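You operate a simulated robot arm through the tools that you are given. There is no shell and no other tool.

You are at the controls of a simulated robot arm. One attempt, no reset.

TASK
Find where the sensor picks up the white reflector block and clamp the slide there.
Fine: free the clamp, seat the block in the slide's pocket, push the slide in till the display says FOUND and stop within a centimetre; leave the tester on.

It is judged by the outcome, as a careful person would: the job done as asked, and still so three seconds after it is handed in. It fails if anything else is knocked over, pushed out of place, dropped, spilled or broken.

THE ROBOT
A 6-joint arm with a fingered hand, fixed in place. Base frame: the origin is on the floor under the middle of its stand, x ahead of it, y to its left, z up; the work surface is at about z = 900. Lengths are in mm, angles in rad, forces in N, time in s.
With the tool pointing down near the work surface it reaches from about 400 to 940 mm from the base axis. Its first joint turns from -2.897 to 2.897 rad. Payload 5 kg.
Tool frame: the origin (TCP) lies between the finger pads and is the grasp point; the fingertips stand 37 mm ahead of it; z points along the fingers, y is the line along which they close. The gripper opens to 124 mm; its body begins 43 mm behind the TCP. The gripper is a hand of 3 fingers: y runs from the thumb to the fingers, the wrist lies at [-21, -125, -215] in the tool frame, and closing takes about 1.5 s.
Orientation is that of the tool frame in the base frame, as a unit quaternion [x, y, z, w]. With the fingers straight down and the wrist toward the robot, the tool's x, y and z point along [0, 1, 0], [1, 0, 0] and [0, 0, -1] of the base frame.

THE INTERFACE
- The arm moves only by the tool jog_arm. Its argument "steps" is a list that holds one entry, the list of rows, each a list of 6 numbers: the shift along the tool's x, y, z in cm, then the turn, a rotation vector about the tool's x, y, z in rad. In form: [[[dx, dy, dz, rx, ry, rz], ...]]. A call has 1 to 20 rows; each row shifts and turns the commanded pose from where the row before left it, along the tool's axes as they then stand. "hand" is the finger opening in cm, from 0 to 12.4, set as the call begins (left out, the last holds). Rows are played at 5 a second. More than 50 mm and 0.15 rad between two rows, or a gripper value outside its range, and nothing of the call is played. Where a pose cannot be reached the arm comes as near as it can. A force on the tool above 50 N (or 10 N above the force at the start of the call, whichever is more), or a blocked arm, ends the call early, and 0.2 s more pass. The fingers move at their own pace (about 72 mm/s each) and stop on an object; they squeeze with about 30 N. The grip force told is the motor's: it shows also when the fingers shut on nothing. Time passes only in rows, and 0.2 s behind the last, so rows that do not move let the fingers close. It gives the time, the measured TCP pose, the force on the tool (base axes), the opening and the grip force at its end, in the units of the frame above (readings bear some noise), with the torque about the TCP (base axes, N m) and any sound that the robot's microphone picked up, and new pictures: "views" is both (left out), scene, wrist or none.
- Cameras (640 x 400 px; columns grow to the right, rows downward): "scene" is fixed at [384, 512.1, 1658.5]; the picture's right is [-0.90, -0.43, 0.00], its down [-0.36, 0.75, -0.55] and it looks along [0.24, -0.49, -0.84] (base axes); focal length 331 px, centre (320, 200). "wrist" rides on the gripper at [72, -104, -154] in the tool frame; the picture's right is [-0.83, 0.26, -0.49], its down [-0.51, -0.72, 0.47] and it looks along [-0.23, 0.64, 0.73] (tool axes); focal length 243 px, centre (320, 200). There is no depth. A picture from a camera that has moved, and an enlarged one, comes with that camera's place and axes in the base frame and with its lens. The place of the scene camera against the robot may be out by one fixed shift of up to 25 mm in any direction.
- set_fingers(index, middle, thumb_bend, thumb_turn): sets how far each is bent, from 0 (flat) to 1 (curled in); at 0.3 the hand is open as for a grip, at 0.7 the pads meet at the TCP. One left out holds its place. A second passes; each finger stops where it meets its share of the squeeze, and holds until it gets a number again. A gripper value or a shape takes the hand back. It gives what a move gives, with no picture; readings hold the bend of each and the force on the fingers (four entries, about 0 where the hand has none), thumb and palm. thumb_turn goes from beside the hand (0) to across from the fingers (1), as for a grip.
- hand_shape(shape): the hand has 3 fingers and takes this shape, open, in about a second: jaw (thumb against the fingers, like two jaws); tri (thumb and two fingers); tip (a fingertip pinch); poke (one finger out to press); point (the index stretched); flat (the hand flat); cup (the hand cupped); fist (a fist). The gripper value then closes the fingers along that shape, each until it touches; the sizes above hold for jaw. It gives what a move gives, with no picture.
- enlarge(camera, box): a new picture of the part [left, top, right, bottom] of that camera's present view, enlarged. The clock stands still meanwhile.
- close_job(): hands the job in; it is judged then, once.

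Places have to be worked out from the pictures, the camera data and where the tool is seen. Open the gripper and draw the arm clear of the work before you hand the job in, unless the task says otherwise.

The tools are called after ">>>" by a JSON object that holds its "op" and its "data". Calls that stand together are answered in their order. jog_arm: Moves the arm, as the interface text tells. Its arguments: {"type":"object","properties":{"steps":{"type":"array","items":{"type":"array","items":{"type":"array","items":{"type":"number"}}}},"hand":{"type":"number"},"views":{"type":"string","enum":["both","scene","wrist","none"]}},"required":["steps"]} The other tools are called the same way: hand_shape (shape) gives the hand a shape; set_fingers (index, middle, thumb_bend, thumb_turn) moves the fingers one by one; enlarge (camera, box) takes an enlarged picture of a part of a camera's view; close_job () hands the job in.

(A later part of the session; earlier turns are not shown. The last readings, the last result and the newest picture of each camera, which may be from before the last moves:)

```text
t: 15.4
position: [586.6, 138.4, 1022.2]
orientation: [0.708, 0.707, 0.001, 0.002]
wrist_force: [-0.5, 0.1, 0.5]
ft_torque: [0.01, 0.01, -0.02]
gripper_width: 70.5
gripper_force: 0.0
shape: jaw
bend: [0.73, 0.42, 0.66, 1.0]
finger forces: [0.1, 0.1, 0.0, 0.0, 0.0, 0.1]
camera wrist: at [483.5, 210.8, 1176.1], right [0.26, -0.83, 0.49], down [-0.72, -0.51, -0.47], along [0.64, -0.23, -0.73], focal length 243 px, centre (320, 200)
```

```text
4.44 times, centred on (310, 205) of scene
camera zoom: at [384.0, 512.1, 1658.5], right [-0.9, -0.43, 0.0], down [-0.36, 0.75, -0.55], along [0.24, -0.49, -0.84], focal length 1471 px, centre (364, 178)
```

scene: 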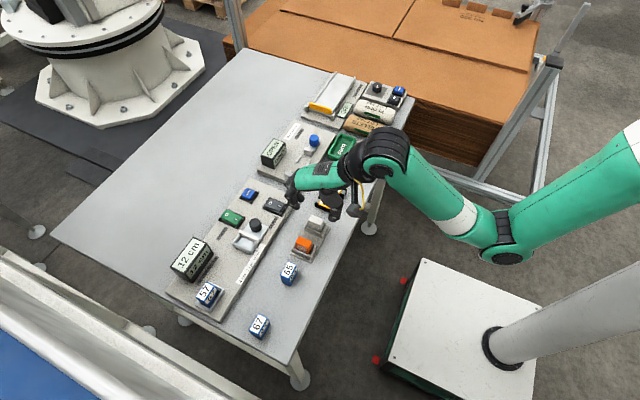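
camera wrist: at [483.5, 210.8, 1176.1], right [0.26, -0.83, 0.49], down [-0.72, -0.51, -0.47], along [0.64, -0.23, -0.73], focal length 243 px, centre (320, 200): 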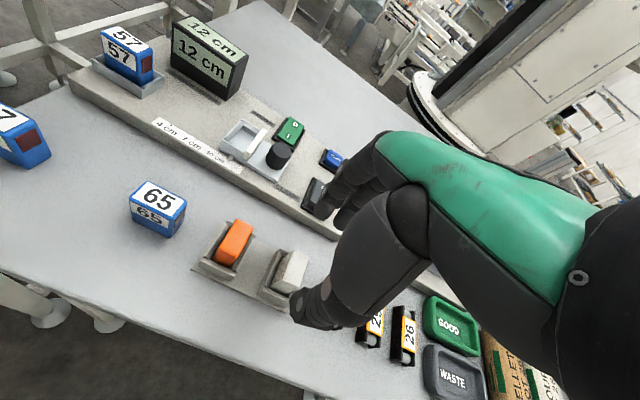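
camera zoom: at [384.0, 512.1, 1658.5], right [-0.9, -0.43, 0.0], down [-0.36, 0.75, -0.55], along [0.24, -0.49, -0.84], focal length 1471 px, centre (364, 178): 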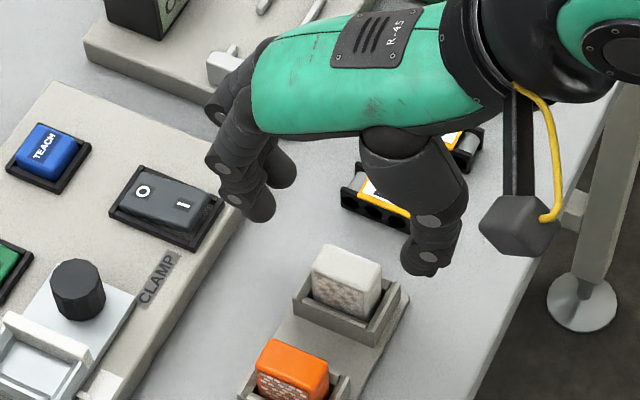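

Alignment looks right: the fingers and thumb straddle the block's ends symmetrically. I'll descend so fingertips reach about z≈928, above the holder's walls, watching the force.

>>> {"op": "jog_arm", "data": {"steps": [[[0, 0, 2, 0, 0, 0], [0, 0, 2, 0, 0, 0], [0, 0, 1, 0, 0, 0], [0, 0, 0.6, 0, 0, 0], [0, 0, 0, 0, 0, 0]]]}}

>>> {"op": "enlarge", "data": {"camera": "wrist", "box": [200, 140, 400, 340]}}

>>> {"op": "enlarge", "data": {"camera": "scene", "box": [270, 180, 350, 260]}}

```text
t: 16.6
position: [587.7, 138.8, 965.4]
orientation: [0.707, 0.707, 0.001, 0.002]
wrist_force: [0.3, -0.7, -0.2]
ft_torque: [-0.01, -0.04, -0.02]
gripper_width: 70.5
gripper_force: 0.1
shape: jaw
bend: [0.73, 0.42, 0.66, 1.0]
finger forces: [0.0, 0.0, 0.1, 0.0, 0.0, 0.0]
camera wrist: at [483.5, 210.9, 1119.4], right [0.26, -0.83, 0.49], down [-0.72, -0.51, -0.47], along [0.64, -0.23, -0.73], focal length 243 px, centre (320, 200)
```

scene: 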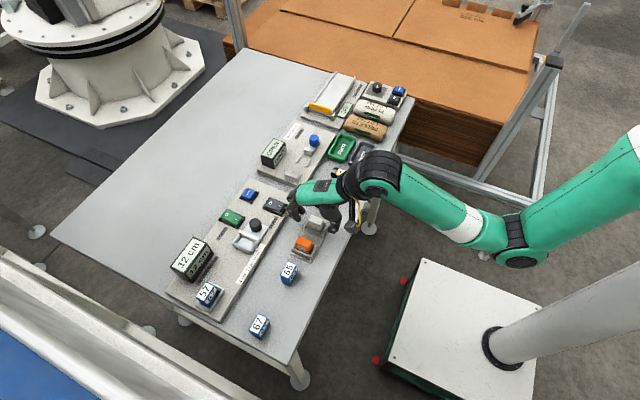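
wrist: 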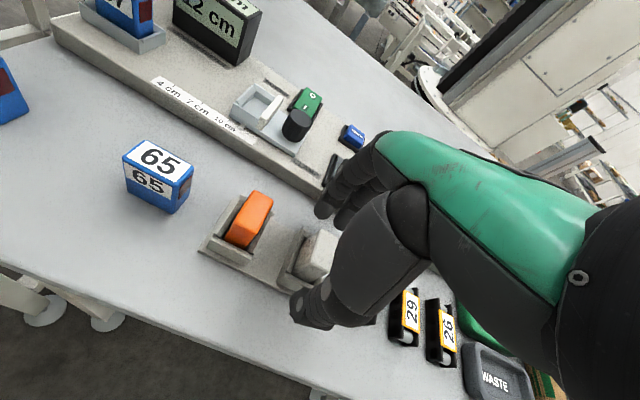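

```text
2.00 times, centred on (300, 240) of wrist
camera zoom: at [483.5, 210.9, 1119.4], right [0.26, -0.83, 0.49], down [-0.72, -0.51, -0.47], along [0.64, -0.23, -0.73], focal length 485 px, centre (360, 120)
```

zoom: 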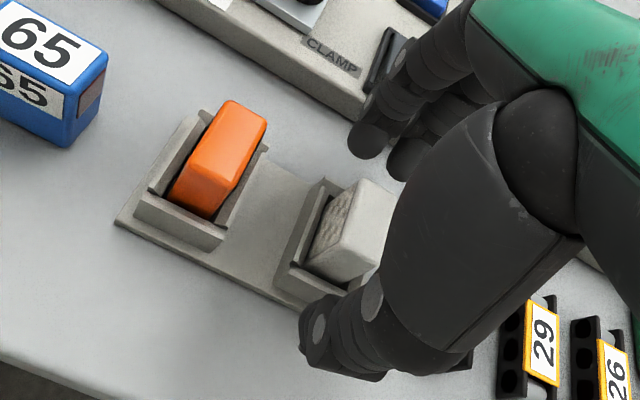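

```text
5.00 times, centred on (310, 220) of scene
camera zoom: at [384.0, 512.1, 1658.5], right [-0.9, -0.43, 0.0], down [-0.36, 0.75, -0.55], along [0.24, -0.49, -0.84], focal length 1655 px, centre (370, 100)
```

zoom: 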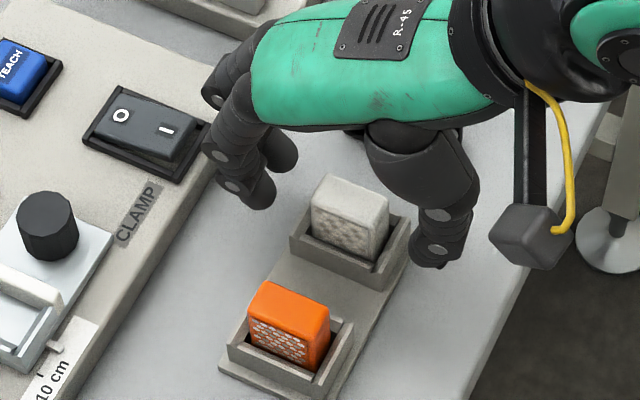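

Both views suggest the fingers' midline sits a few millimetres to -y of the block's centre. I'll shift +y by 4 mm and close partway to 5 cm, then check again.

>>> {"op": "jog_arm", "data": {"steps": [[[0.4, 0, 0, 0, 0, 0], [0, 0, 0, 0, 0, 0], [0, 0, 0, 0, 0, 0], [0, 0, 0, 0, 0, 0]]], "hand": 4.8}}

>>> {"op": "enlarge", "data": {"camera": "wrist", "box": [220, 160, 380, 340]}}

>>> {"op": "enlarge", "data": {"camera": "scene", "box": [280, 180, 350, 250]}}

```text
t: 17.6
position: [587.4, 143.4, 965.4]
orientation: [0.707, 0.708, 0.002, 0.001]
wrist_force: [1.1, 0.9, 0.1]
ft_torque: [0.02, -0.02, 0.02]
gripper_width: 48.4
gripper_force: 0.1
shape: jaw
bend: [0.74, 0.5, 0.72, 1.0]
finger forces: [0.1, 0.1, 0.0, 0.0, 0.0, 0.0]
camera wrist: at [483.4, 214.7, 1119.5], right [0.26, -0.83, 0.49], down [-0.72, -0.51, -0.47], along [0.64, -0.23, -0.73], focal length 243 px, centre (320, 200)
```

scene: 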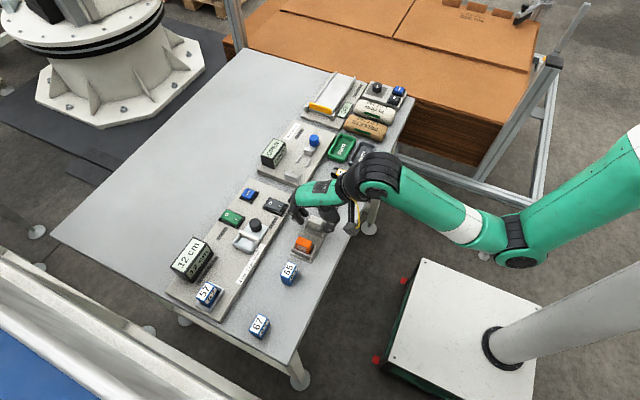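
wrist: 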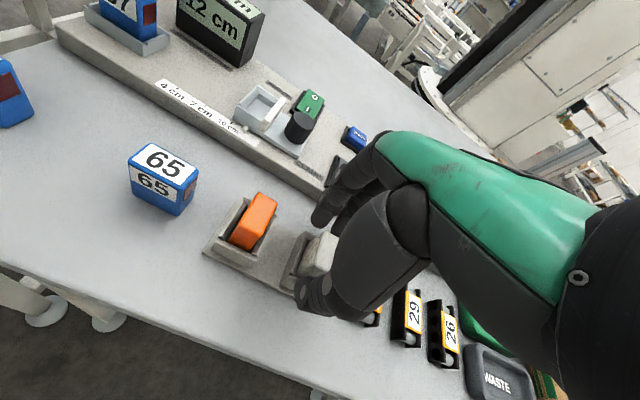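

```text
2.22 times, centred on (300, 250) of wrist
camera zoom: at [483.4, 214.7, 1119.5], right [0.26, -0.83, 0.49], down [-0.72, -0.51, -0.47], along [0.64, -0.23, -0.73], focal length 539 px, centre (364, 89)
```

zoom: 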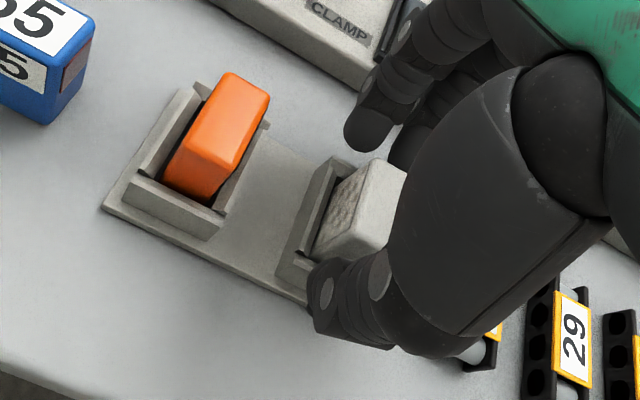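

```text
5.71 times, centred on (315, 215) of scene
camera zoom: at [384.0, 512.1, 1658.5], right [-0.9, -0.43, 0.0], down [-0.36, 0.75, -0.55], along [0.24, -0.49, -0.84], focal length 1891 px, centre (349, 114)
```

zoom: 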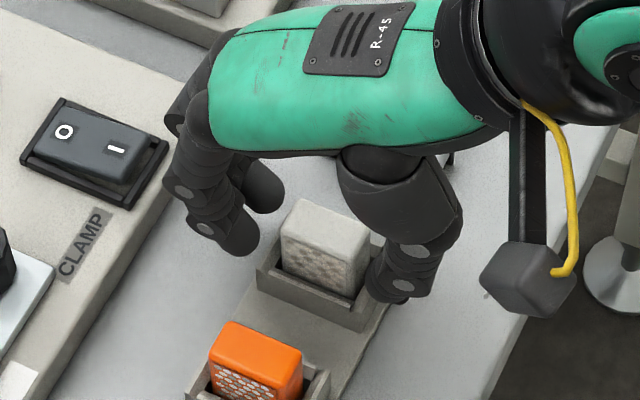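

The thumb is nearly touching the near end while the fingers have ~10 mm gap, so I shift the hand 4 mm toward the robot. Then I close on the block.

>>> {"op": "jog_arm", "data": {"steps": [[[0, -0.4, 0, 0, 0, 0], [0, 0, 0, 0, 0, 0]]], "views": "none"}}

>>> {"op": "jog_arm", "data": {"steps": [[[0, 0, 0, 0, 0, 0], [0, 0, 0, 0, 0, 0], [0, 0, 0, 0, 0, 0], [0, 0, 0, 0, 0, 0], [0, 0, 0, 0, 0, 0], [0, 0, 0, 0, 0, 0], [0, 0, 0, 0, 0, 0]]], "hand": 1.0}}

>>> {"op": "enlarge", "data": {"camera": "wrist", "box": [220, 160, 380, 340]}}

>>> {"op": "enlarge", "data": {"camera": "scene", "box": [280, 180, 350, 250]}}

```text
t: 18.2
position: [583.9, 142.0, 966.0]
orientation: [0.707, 0.707, 0.001, 0.002]
wrist_force: [-0.5, 0.3, -0.6]
ft_torque: [-0.01, 0.01, 0.01]
gripper_width: 48.8
gripper_force: 0.1
shape: jaw
bend: [0.74, 0.5, 0.72, 1.0]
finger forces: [0.1, 0.1, 0.0, 0.0, 0.1, 0.0]
```

```text
t: 19.8
position: [582.7, 142.5, 965.6]
orientation: [0.707, 0.708, 0.001, 0.002]
wrist_force: [-4.0, 8.7, 2.6]
ft_torque: [0.25, 0.1, 0.24]
gripper_width: 27.5
gripper_force: 29.7
shape: jaw
bend: [0.74, 0.56, 0.75, 1.0]
finger forces: [16.6, 13.9, 0.1, 0.1, 27.5, 0.1]
camera wrist: at [479.1, 215.0, 1119.7], right [0.26, -0.83, 0.49], down [-0.72, -0.51, -0.47], along [0.64, -0.23, -0.73], focal length 243 px, centre (320, 200)
```

scene: 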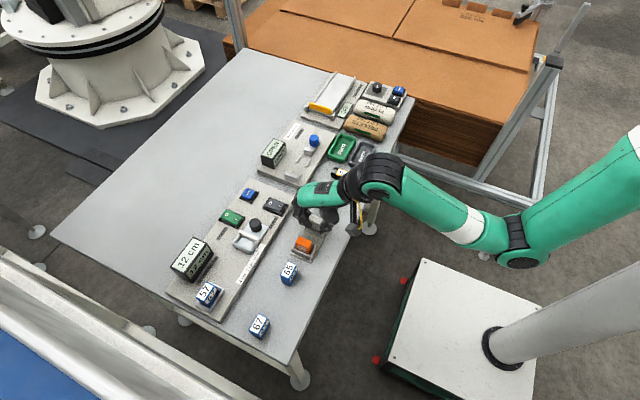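
wrist: 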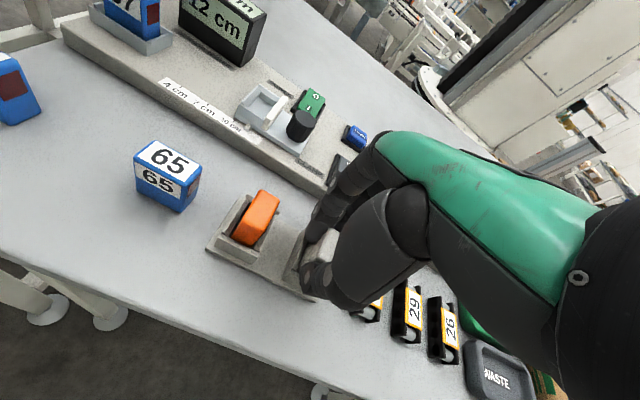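

```text
2.22 times, centred on (300, 250) of wrist
camera zoom: at [479.1, 215.0, 1119.7], right [0.26, -0.83, 0.49], down [-0.72, -0.51, -0.47], along [0.64, -0.23, -0.73], focal length 539 px, centre (364, 89)
```

zoom: 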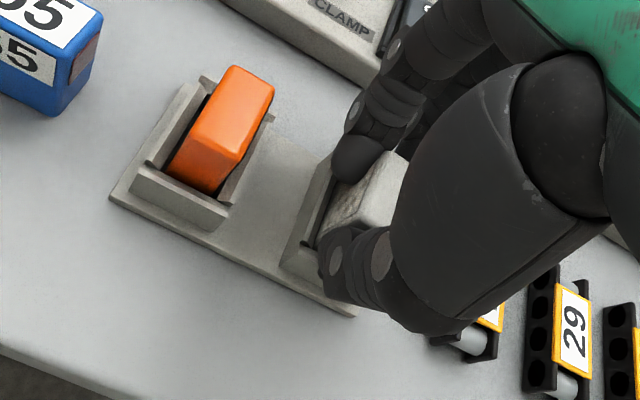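

```text
5.71 times, centred on (315, 215) of scene
camera zoom: at [384.0, 512.1, 1658.5], right [-0.9, -0.43, 0.0], down [-0.36, 0.75, -0.55], along [0.24, -0.49, -0.84], focal length 1891 px, centre (349, 114)
```

zoom: 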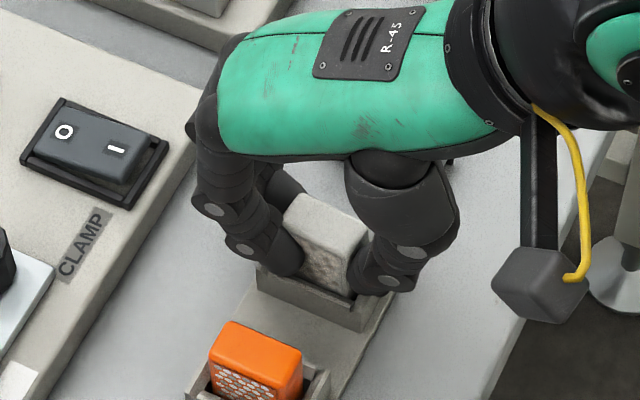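

Gripped: index 17 N, middle 14 N, thumb 28 N. I'll lift straight up and check the block stays square in the hand.

>>> {"op": "jog_arm", "data": {"steps": [[[0, 0, -1, 0, 0, 0], [0, 0, -1.5, 0, 0, 0], [0, 0, -2.5, 0, 0, 0], [0, 0, -3, 0, 0, 0], [0, 0, -2, 0, 0, 0], [0, 0, 0, 0, 0, 0]]]}}

>>> {"op": "enlarge", "data": {"camera": "wrist", "box": [240, 160, 400, 320]}}

>>> {"op": "enlarge", "data": {"camera": "scene", "box": [280, 150, 370, 240]}}

```text
t: 21.2
position: [583.7, 142.4, 1066.3]
orientation: [0.707, 0.707, 0.001, 0.001]
wrist_force: [0.6, 0.8, -1.6]
ft_torque: [0.08, 0.14, -0.01]
gripper_width: 25.4
gripper_force: 30.0
shape: jaw
bend: [0.74, 0.55, 0.78, 1.0]
finger forces: [11.7, 16.1, 0.0, 0.0, 18.5, 0.0]
camera wrist: at [479.5, 214.9, 1219.7], right [0.26, -0.83, 0.49], down [-0.72, -0.51, -0.47], along [0.64, -0.23, -0.73], focal length 243 px, centre (320, 200)
```

scene: 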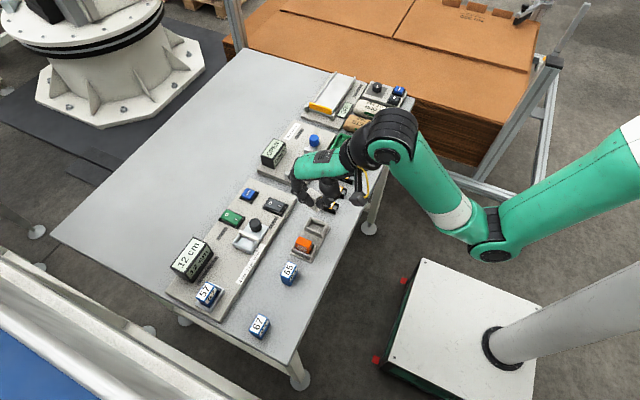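
wrist: 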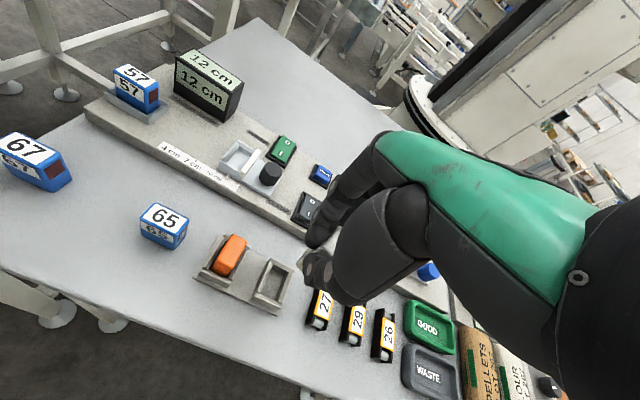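

```text
2.50 times, centred on (320, 240) of wrist
camera zoom: at [479.5, 214.9, 1219.7], right [0.26, -0.83, 0.49], down [-0.72, -0.51, -0.47], along [0.64, -0.23, -0.73], focal length 606 px, centre (320, 100)
```

zoom: 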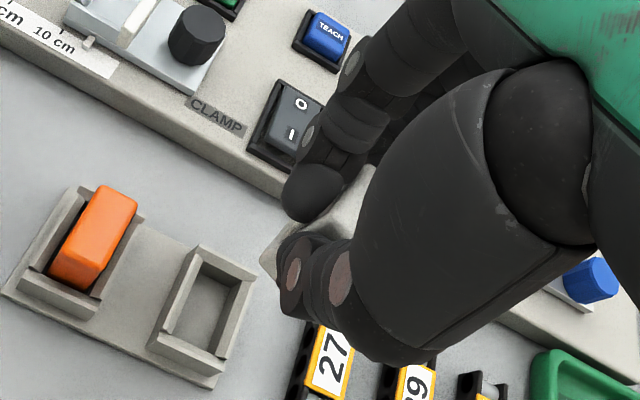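

```text
4.44 times, centred on (325, 195) of scene
camera zoom: at [384.0, 512.1, 1658.5], right [-0.9, -0.43, 0.0], down [-0.36, 0.75, -0.55], along [0.24, -0.49, -0.84], focal length 1471 px, centre (298, 222)
```

zoom: 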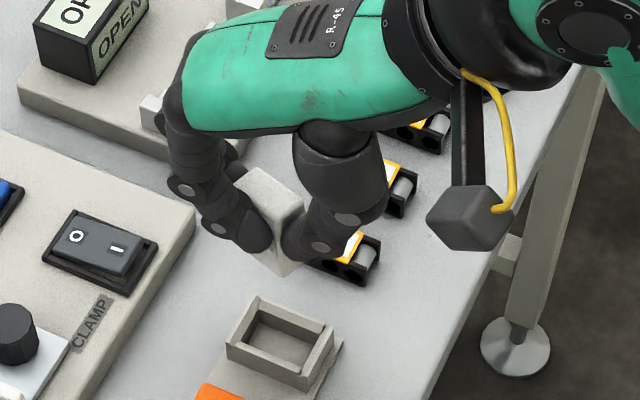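

The block is up but seems to have twisted in the hand. I'll look closely from both cameras.

>>> {"op": "enlarge", "data": {"camera": "scene", "box": [305, 165, 350, 215]}}

>>> {"op": "enlarge", "data": {"camera": "wrist", "box": [290, 190, 360, 280]}}

```text
8.00 times, centred on (328, 190) of scene
camera zoom: at [384.0, 512.1, 1658.5], right [-0.9, -0.43, 0.0], down [-0.36, 0.75, -0.55], along [0.24, -0.49, -0.84], focal length 2648 px, centre (260, 280)
```

zoom: 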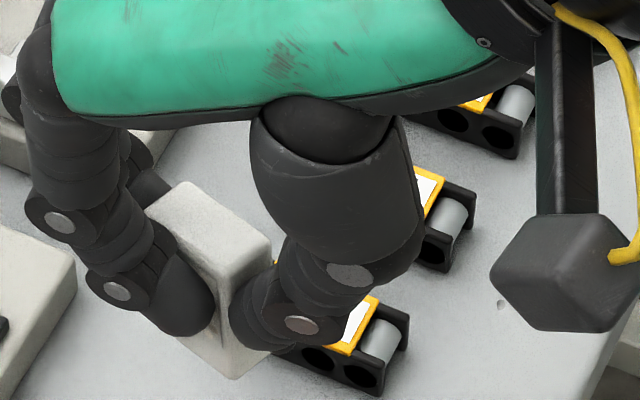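

```text
4.44 times, centred on (325, 235) of wrist
camera zoom: at [479.5, 214.9, 1219.7], right [0.26, -0.83, 0.49], down [-0.72, -0.51, -0.47], along [0.64, -0.23, -0.73], focal length 1078 px, centre (298, 44)
```

zoom: 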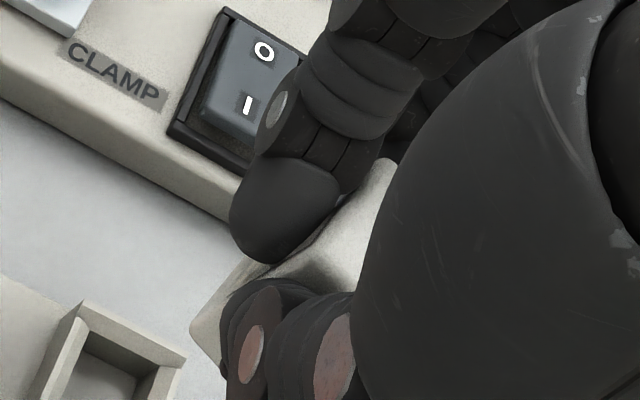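

The block twisted about 17° in the hand: the index slid onto its +y face, the middle on the far end. I'll put it back in its holder with a compensating turn and regrasp across its thin sides; first a close look at the empty holder.

>>> {"op": "enlarge", "data": {"camera": "wrist", "box": [190, 220, 310, 320]}}

>>> {"op": "enlarge", "data": {"camera": "scene", "box": [285, 205, 335, 265]}}

```text
4.00 times, centred on (250, 270) of wrist
camera zoom: at [479.5, 214.9, 1219.7], right [0.26, -0.83, 0.49], down [-0.72, -0.51, -0.47], along [0.64, -0.23, -0.73], focal length 970 px, centre (600, -80)
```

zoom: 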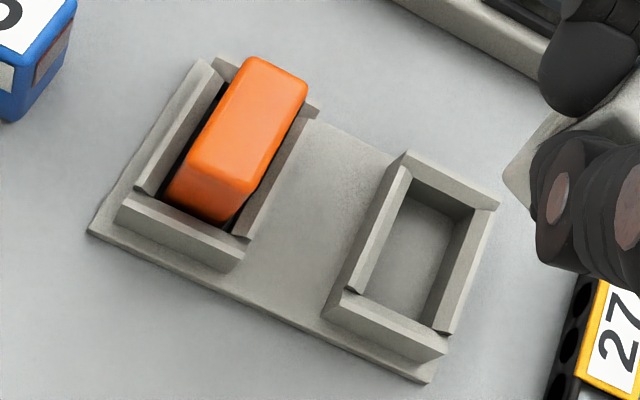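

```text
6.67 times, centred on (310, 235) of scene
camera zoom: at [384.0, 512.1, 1658.5], right [-0.9, -0.43, 0.0], down [-0.36, 0.75, -0.55], along [0.24, -0.49, -0.84], focal length 2206 px, centre (387, -33)
```

zoom: 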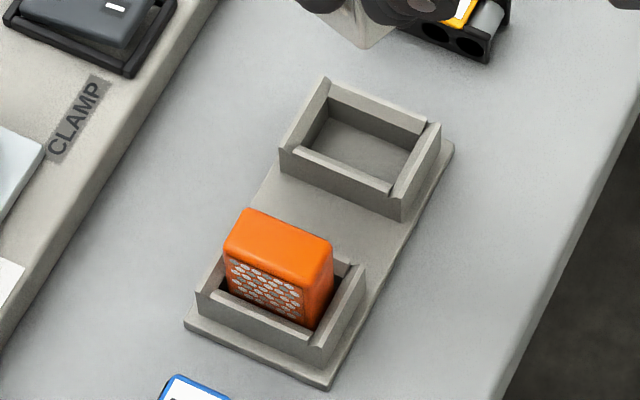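

The hold is actually a stable three-point grip: thumb and middle on the block's ends, index on the +y face, none on the back where the pocket's bar stands. So I can place it directly with a compensating turn; I'll examine the pocket and block more closely to get their poses.

>>> {"op": "enlarge", "data": {"camera": "wrist", "box": [205, 125, 295, 195]}}

>>> {"op": "enlarge", "data": {"camera": "scene", "box": [215, 205, 285, 265]}}

```text
5.71 times, centred on (250, 160) of wrist
camera zoom: at [479.5, 214.9, 1219.7], right [0.26, -0.83, 0.49], down [-0.72, -0.51, -0.47], along [0.64, -0.23, -0.73], focal length 1386 px, centre (720, 429)
```

zoom: 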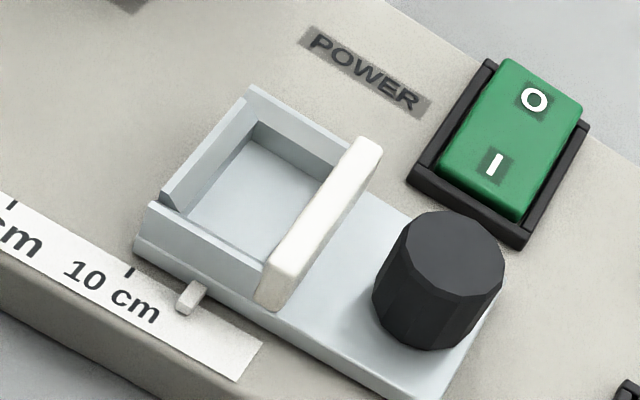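

```text
6.67 times, centred on (250, 235) of scene
camera zoom: at [384.0, 512.1, 1658.5], right [-0.9, -0.43, 0.0], down [-0.36, 0.75, -0.55], along [0.24, -0.49, -0.84], focal length 2206 px, centre (787, -33)
```

zoom: 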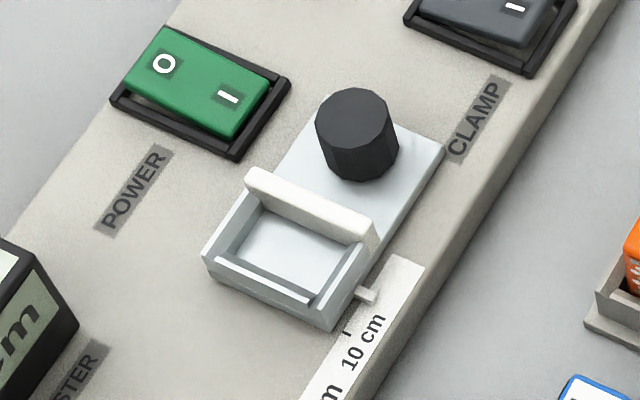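

Pocket interior is about 40 × 24 mm, bar front face near y≈249, front wall inner near y≈273, so there is ~2 mm slack each way. I'll turn the tool +0.27 rad (counter-clockwise from above) to square the block with the base axes, then check.

>>> {"op": "jog_arm", "data": {"steps": [[[0, 0, 0, 0, 0, -0.09], [0, 0, 0, 0, 0, -0.09], [0, 0, 0, 0, 0, -0.09], [0, 0, 0, 0, 0, 0]]]}}

>>> {"op": "enlarge", "data": {"camera": "scene", "box": [300, 160, 350, 220]}}

>>> {"op": "enlarge", "data": {"camera": "wrist", "box": [270, 190, 360, 290]}}

```text
t: 22.2
position: [584.1, 143.1, 1066.4]
orientation: [0.605, 0.796, 0.001, 0.001]
wrist_force: [0.7, 0.2, -1.2]
ft_torque: [0.03, 0.21, -0.03]
gripper_width: 24.8
gripper_force: 30.0
shape: jaw
bend: [0.75, 0.55, 0.78, 1.0]
finger forces: [10.6, 16.3, 0.0, 0.0, 18.1, 0.0]
camera wrist: at [463.8, 183.9, 1219.7], right [0.47, -0.73, 0.49], down [-0.56, -0.68, -0.47], along [0.68, -0.05, -0.73], focal length 243 px, centre (320, 200)
```

scene: 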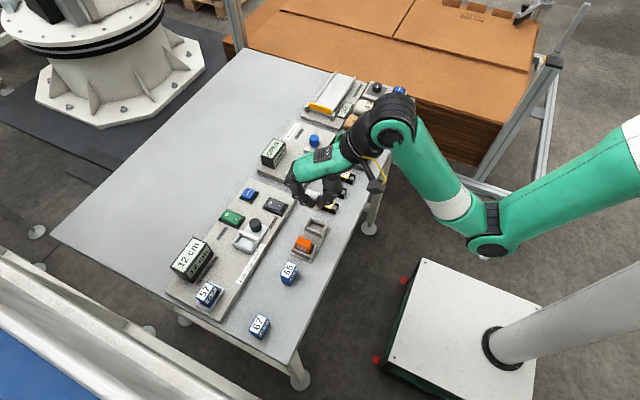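
wrist: 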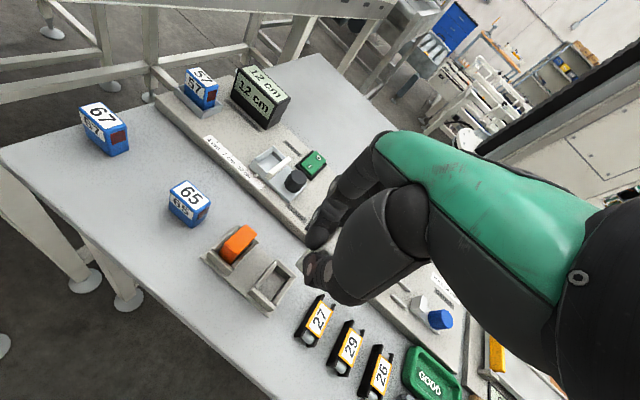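

```text
6.67 times, centred on (325, 190) of scene
camera zoom: at [384.0, 512.1, 1658.5], right [-0.9, -0.43, 0.0], down [-0.36, 0.75, -0.55], along [0.24, -0.49, -0.84], focal length 2206 px, centre (287, 267)
```

zoom: 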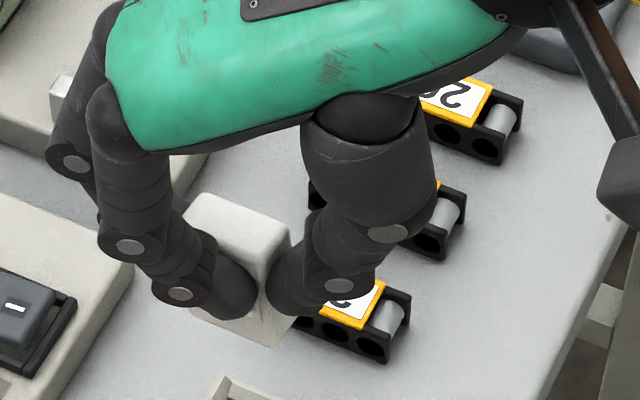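

```text
4.00 times, centred on (315, 240) of wrist
camera zoom: at [463.8, 183.9, 1219.7], right [0.47, -0.73, 0.49], down [-0.56, -0.68, -0.47], along [0.68, -0.05, -0.73], focal length 970 px, centre (340, 40)
```

zoom: 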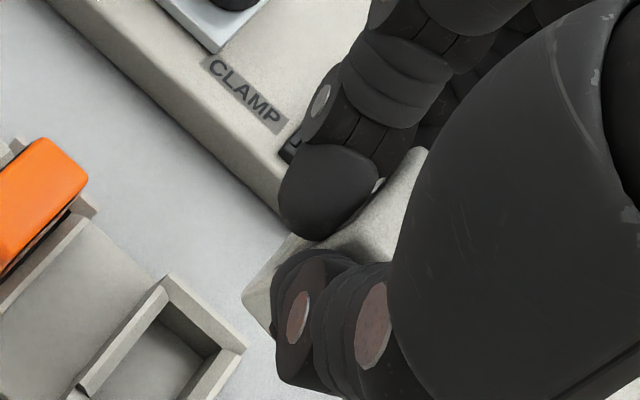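

The block's long axis is now square with the base. Its side face looks taller than expected, hinting at a tilt about x, so I'll zoom in further to check its edges.

>>> {"op": "enlarge", "data": {"camera": "scene", "box": [308, 182, 332, 218]}}

>>> {"op": "enlarge", "data": {"camera": "wrist", "box": [290, 215, 350, 265]}}

```text
11.11 times, centred on (320, 200) of scene
camera zoom: at [384.0, 512.1, 1658.5], right [-0.9, -0.43, 0.0], down [-0.36, 0.75, -0.55], along [0.24, -0.49, -0.84], focal length 3677 px, centre (320, 200)
```

zoom: 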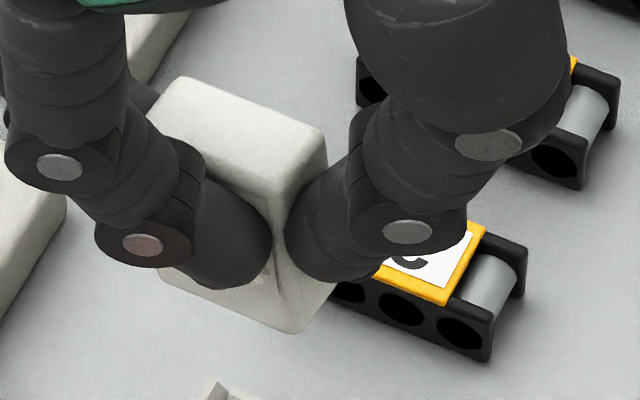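

```text
8.00 times, centred on (320, 240) of wrist
camera zoom: at [463.8, 183.9, 1219.7], right [0.47, -0.73, 0.49], down [-0.56, -0.68, -0.47], along [0.68, -0.05, -0.73], focal length 1941 px, centre (320, -120)
```

zoom: 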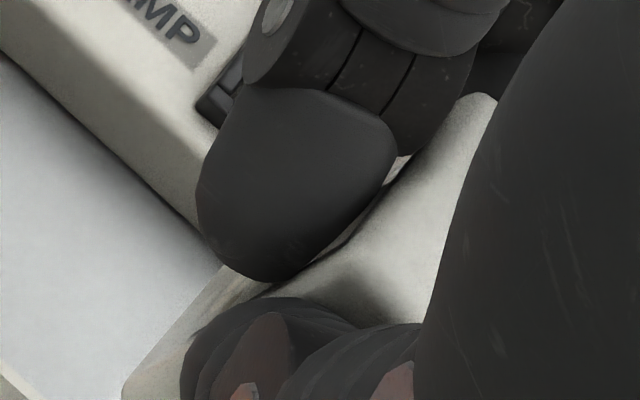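

Working out the edges, the block is tilted in the grip by roughly 11° in roll and pitch and about -7° in yaw. The grip is steady, so I'll counter-rotate the tool by about (-0.2, -0.2, +0.15) rad in base axes and re-check uprightness.

>>> {"op": "jog_arm", "data": {"steps": [[[0, 0, -0.5, -0.0473, -0.0823, -0.049], [0, 0, -0.5, -0.0473, -0.0823, -0.049], [0, 0, -0.5, -0.0473, -0.0823, -0.049], [0, 0, 0, 0, 0, 0]]]}}

>>> {"op": "enlarge", "data": {"camera": "scene", "box": [302, 172, 338, 218]}}

>>> {"op": "enlarge", "data": {"camera": "wrist", "box": [270, 190, 370, 290]}}

```text
t: 23.2
position: [581.6, 143.9, 1081.6]
orientation: [0.54, 0.83, -0.017, 0.143]
wrist_force: [-0.5, -0.1, -0.6]
ft_torque: [0.0, 0.18, -0.03]
gripper_width: 25.1
gripper_force: 29.9
shape: jaw
bend: [0.75, 0.55, 0.78, 1.0]
finger forces: [9.3, 16.6, 0.0, 0.0, 17.9, 0.0]
camera wrist: at [428.3, 192.1, 1197.2], right [0.44, -0.54, 0.72], down [-0.35, -0.84, -0.41], along [0.82, -0.07, -0.56], focal length 243 px, centre (320, 200)
```

scene: 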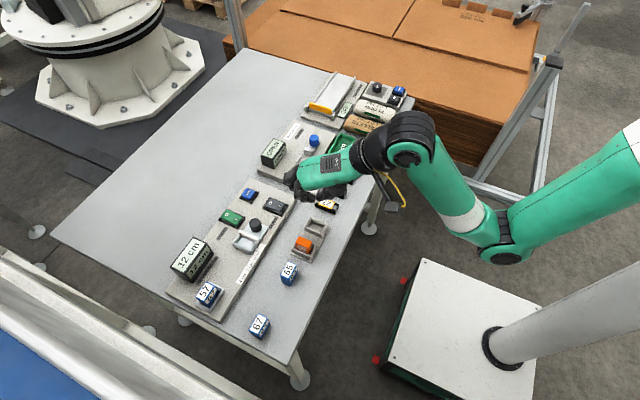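
wrist: 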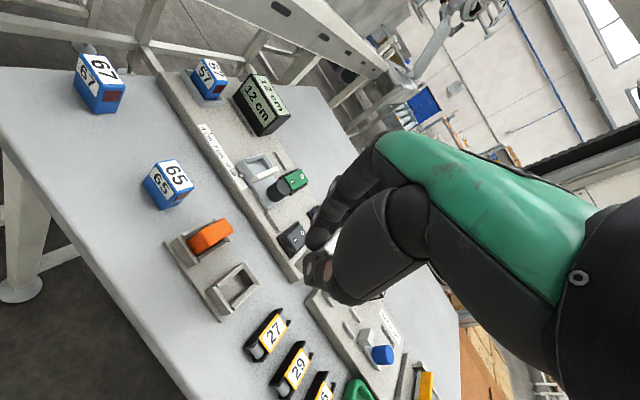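

```text
8.70 times, centred on (320, 195) of scene
camera zoom: at [384.0, 512.1, 1658.5], right [-0.9, -0.43, 0.0], down [-0.36, 0.75, -0.55], along [0.24, -0.49, -0.84], focal length 2878 px, centre (320, 244)
```

zoom: 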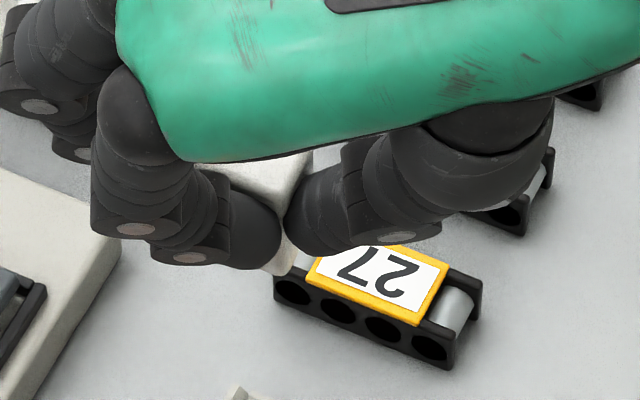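

```text
4.00 times, centred on (320, 240) of wrist
camera zoom: at [428.3, 192.1, 1197.2], right [0.44, -0.54, 0.72], down [-0.35, -0.84, -0.41], along [0.82, -0.07, -0.56], focal length 970 px, centre (320, 40)
```

zoom: 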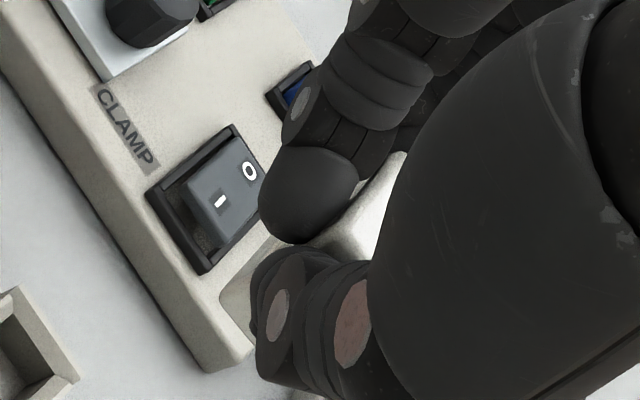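

Triangulating the block's bottom corner in both poses agrees with my tilt estimate, so the block should now be upright and square, its axis at TCP+(19, -14.5) with the bottom ~57 mm below TCP. I'll carry it above the pocket (centre about (716, 261)), staying high.

>>> {"op": "jog_arm", "data": {"steps": [[[1.43, 3.17, 0.03, 0, 0, 0], [1.43, 3.17, 0.03, 0, 0, 0], [1.43, 3.17, 0.03, 0, 0, 0], [1.43, 3.17, 0.03, 0, 0, 0], [1.43, 3.17, 0.03, 0, 0, 0], [0, 0, 0, 0, 0, 0]]]}}

>>> {"op": "enlarge", "data": {"camera": "scene", "box": [210, 165, 290, 265]}}

>>> {"op": "enlarge", "data": {"camera": "wrist", "box": [220, 190, 380, 310]}}

```text
t: 24.6
position: [699.9, 274.0, 1081.1]
orientation: [0.539, 0.83, -0.016, 0.142]
wrist_force: [0.2, -0.6, -0.6]
ft_torque: [0.01, 0.0, 0.0]
gripper_width: 24.7
gripper_force: 30.1
shape: jaw
bend: [0.75, 0.55, 0.78, 1.0]
finger forces: [8.4, 17.6, 0.1, 0.1, 18.1, 0.0]
camera wrist: at [544.4, 322.6, 1197.9], right [0.44, -0.54, 0.72], down [-0.35, -0.84, -0.41], along [0.82, -0.07, -0.56], focal length 243 px, centre (320, 200)
```

scene: 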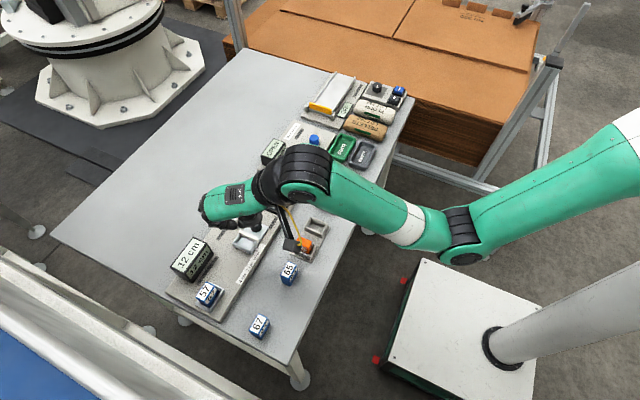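
wrist: 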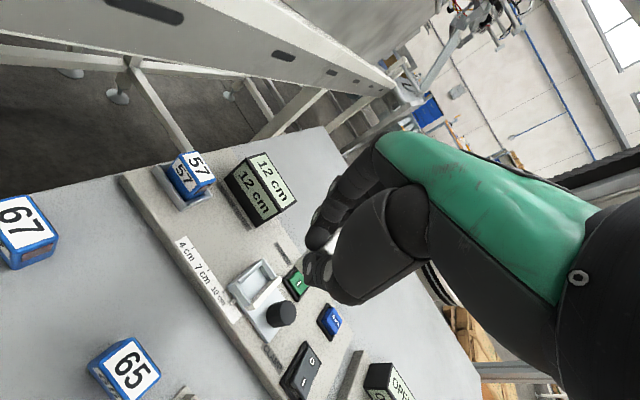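

```text
4.00 times, centred on (250, 215) of scene
camera zoom: at [384.0, 512.1, 1658.5], right [-0.9, -0.43, 0.0], down [-0.36, 0.75, -0.55], along [0.24, -0.49, -0.84], focal length 1324 px, centre (600, 140)
```

zoom: 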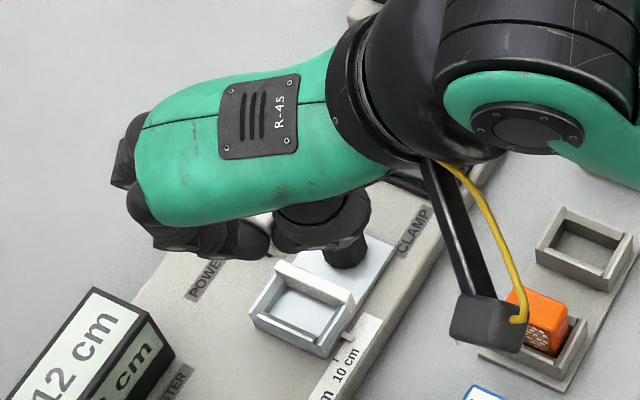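

```text
3.33 times, centred on (300, 250) of wrist
camera zoom: at [544.4, 322.6, 1197.9], right [0.44, -0.54, 0.72], down [-0.35, -0.84, -0.41], along [0.82, -0.07, -0.56], focal length 809 px, centre (387, 33)
```

zoom: 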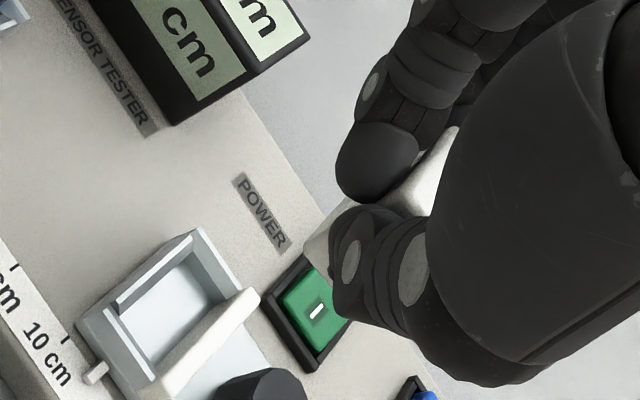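

The wrist view shows the pocket and the block's lower near corner. I'll enlarge the pocket region for a more accurate fix before lowering.

>>> {"op": "enlarge", "data": {"camera": "wrist", "box": [220, 240, 320, 330]}}

>>> {"op": "enlarge", "data": {"camera": "scene", "box": [225, 210, 285, 260]}}

```text
4.44 times, centred on (270, 285) of wrist
camera zoom: at [544.4, 322.6, 1197.9], right [0.44, -0.54, 0.72], down [-0.35, -0.84, -0.41], along [0.82, -0.07, -0.56], focal length 1078 px, centre (542, -178)
```

zoom: 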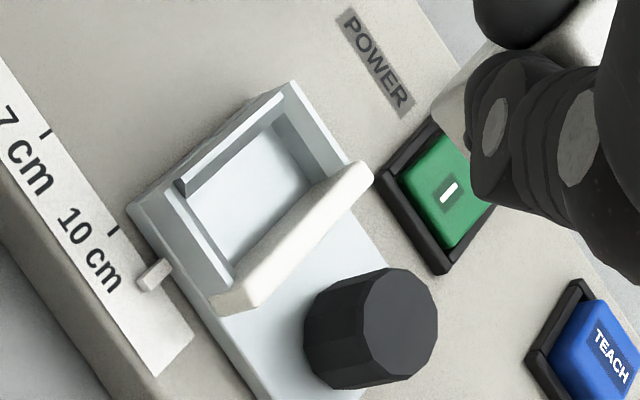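

```text
8.00 times, centred on (255, 235) of scene
camera zoom: at [384.0, 512.1, 1658.5], right [-0.9, -0.43, 0.0], down [-0.36, 0.75, -0.55], along [0.24, -0.49, -0.84], focal length 2648 px, centre (840, -80)
```

zoom: 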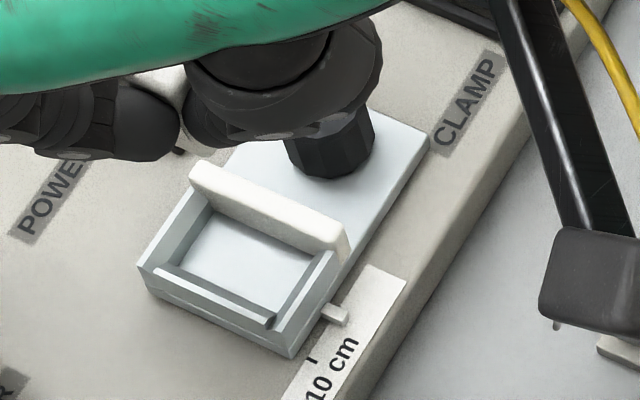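

Pocket fix: walls' outer x 690–739.5, top z≈942.5, bar front y≈249.5, so its centre is about (714.6, 261.3). I'll take a closer look at the block's visible lower edge to verify its squareness.

>>> {"op": "enlarge", "data": {"camera": "wrist", "box": [285, 215, 345, 275]}}

>>> {"op": "enlarge", "data": {"camera": "scene", "box": [235, 205, 265, 235]}}

```text
6.67 times, centred on (315, 245) of wrist
camera zoom: at [544.4, 322.6, 1197.9], right [0.44, -0.54, 0.72], down [-0.35, -0.84, -0.41], along [0.82, -0.07, -0.56], focal length 1618 px, centre (353, -100)
```

zoom: 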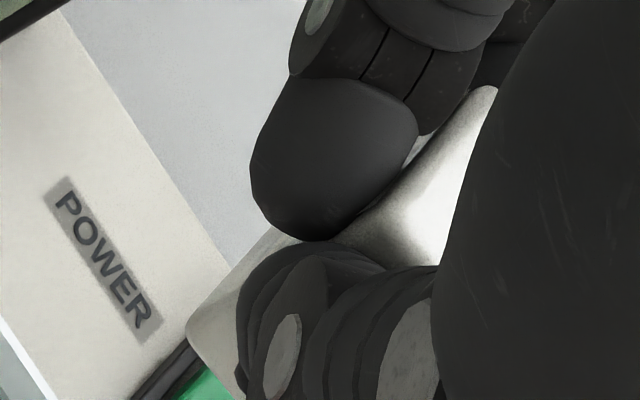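

```text
13.33 times, centred on (250, 220) of scene
camera zoom: at [384.0, 512.1, 1658.5], right [-0.9, -0.43, 0.0], down [-0.36, 0.75, -0.55], along [0.24, -0.49, -0.84], focal length 4413 px, centre (1253, -67)
```

zoom: 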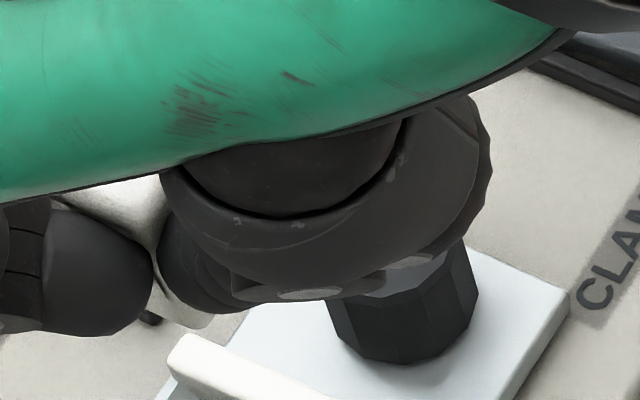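

>>> {"op": "enlarge", "data": {"camera": "wrist", "box": [288, 242, 314, 280]}}

>>> {"op": "enlarge", "data": {"camera": "scene", "box": [236, 214, 256, 232]}}

```text
10.53 times, centred on (301, 261) of wrist
camera zoom: at [544.4, 322.6, 1197.9], right [0.44, -0.54, 0.72], down [-0.35, -0.84, -0.41], along [0.82, -0.07, -0.56], focal length 2554 px, centre (520, -442)
```

zoom: 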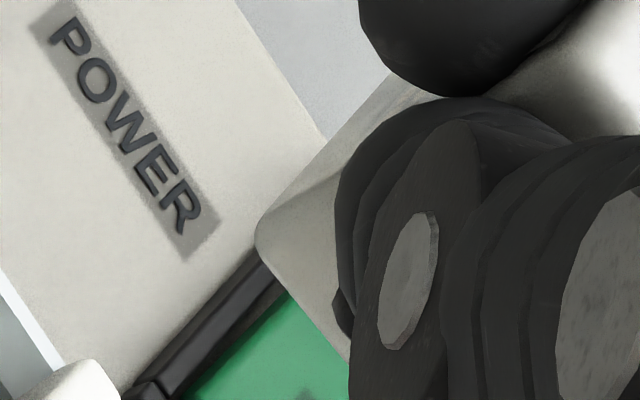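

```text
16.00 times, centred on (246, 223) of scene
camera zoom: at [384.0, 512.1, 1658.5], right [-0.9, -0.43, 0.0], down [-0.36, 0.75, -0.55], along [0.24, -0.49, -0.84], focal length 5295 px, centre (1504, -168)
```

zoom: 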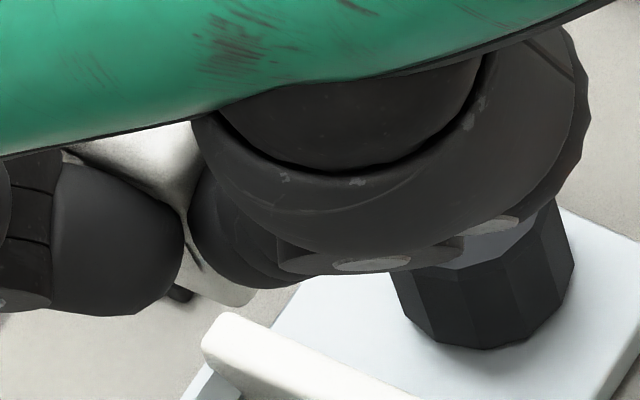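

The block is nearly square (yaw ≈0, a few degrees of roll at most), well within the pocket's slack. I'll correct by (-4.5, +1.8) mm and descend until its bottom is about 10 mm above the pocket walls, then compare positions at like depth.

>>> {"op": "jog_arm", "data": {"steps": [[[0.55, -0.31, 1.72, 0, 0, 0], [0.55, -0.31, 1.72, 0, 0, 0], [0.55, -0.31, 1.72, 0, 0, 0], [0.55, -0.32, 1.72, 0, 0, 0], [0, 0, 0, 0, 0, 0]]]}}

>>> {"op": "enlarge", "data": {"camera": "wrist", "box": [250, 200, 350, 300]}}

>>> {"op": "enlarge", "data": {"camera": "scene", "box": [215, 205, 275, 255]}}

```text
t: 25.8
position: [693.6, 275.3, 1006.2]
orientation: [0.539, 0.83, -0.017, 0.143]
wrist_force: [0.6, 0.2, -0.1]
ft_torque: [-0.01, 0.01, -0.02]
gripper_width: 24.8
gripper_force: 29.9
shape: jaw
bend: [0.75, 0.55, 0.78, 1.0]
finger forces: [8.3, 17.4, 0.1, 0.0, 18.1, 0.0]
camera wrist: at [539.7, 323.7, 1124.2], right [0.44, -0.54, 0.72], down [-0.35, -0.84, -0.41], along [0.82, -0.07, -0.56], focal length 243 px, centre (320, 200)
```

scene: 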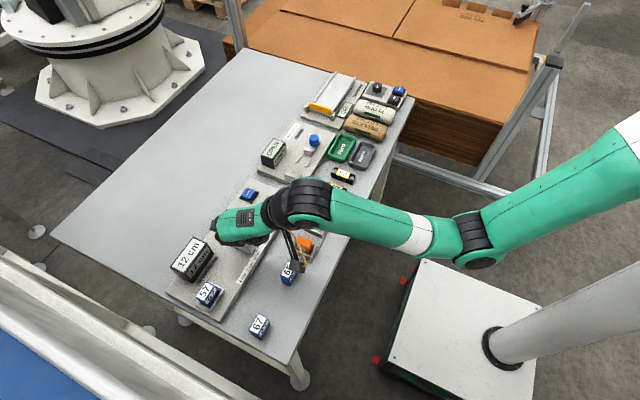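
wrist: 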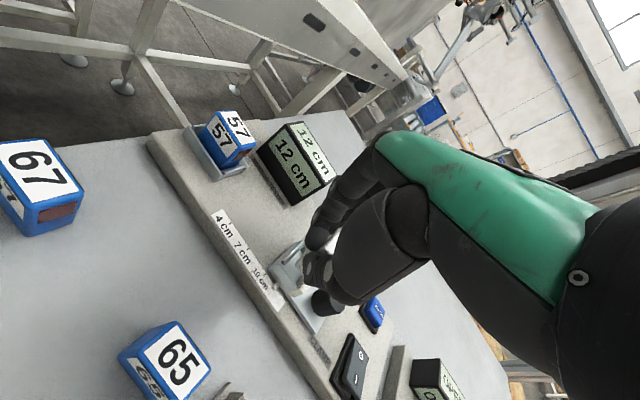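

```text
4.00 times, centred on (300, 250) of wrist
camera zoom: at [539.7, 323.7, 1124.2], right [0.44, -0.54, 0.72], down [-0.35, -0.84, -0.41], along [0.82, -0.07, -0.56], focal length 970 px, centre (400, 0)
```

zoom: 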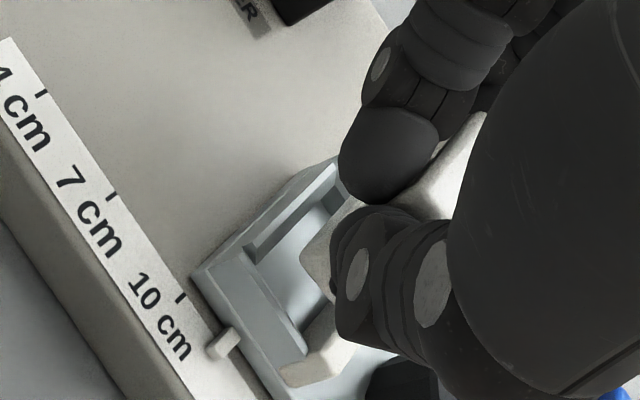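

```text
8.00 times, centred on (245, 230) of scene
camera zoom: at [384.0, 512.1, 1658.5], right [-0.9, -0.43, 0.0], down [-0.36, 0.75, -0.55], along [0.24, -0.49, -0.84], focal length 2648 px, centre (920, -40)
```

zoom: 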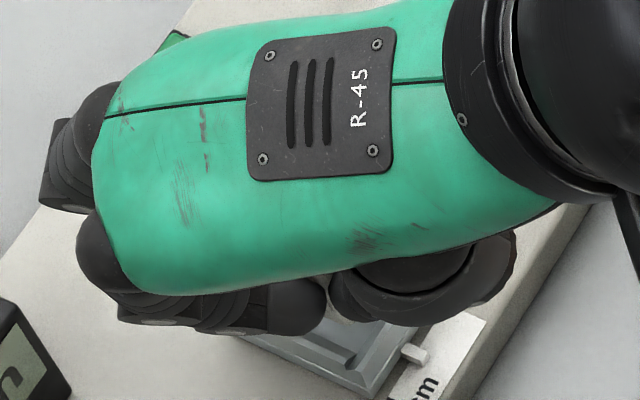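

Now the block's lower corner hovers over the pocket. I'll enlarge that spot to compare its position with the walls.

>>> {"op": "enlarge", "data": {"camera": "wrist", "box": [265, 230, 325, 300]}}

>>> {"op": "enlarge", "data": {"camera": "scene", "box": [235, 225, 275, 260]}}

```text
5.71 times, centred on (295, 265) of wrist
camera zoom: at [539.7, 323.7, 1124.2], right [0.44, -0.54, 0.72], down [-0.35, -0.84, -0.41], along [0.82, -0.07, -0.56], focal length 1386 px, centre (463, -171)
```

zoom: 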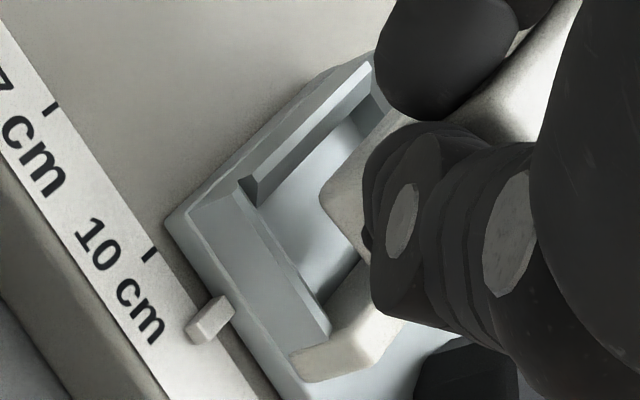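

```text
11.43 times, centred on (255, 242) of scene
camera zoom: at [384.0, 512.1, 1658.5], right [-0.9, -0.43, 0.0], down [-0.36, 0.75, -0.55], along [0.24, -0.49, -0.84], focal length 3782 px, centre (1063, -286)
```

zoom: 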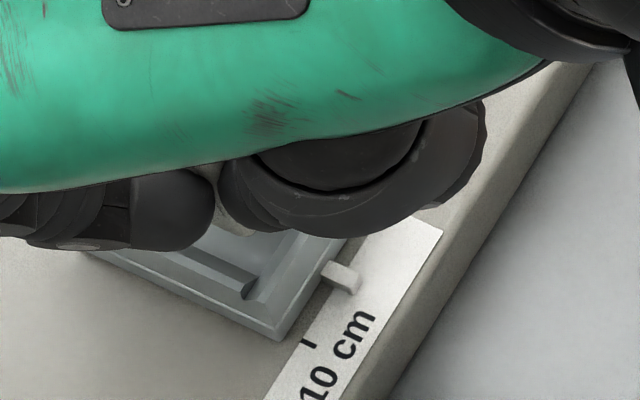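

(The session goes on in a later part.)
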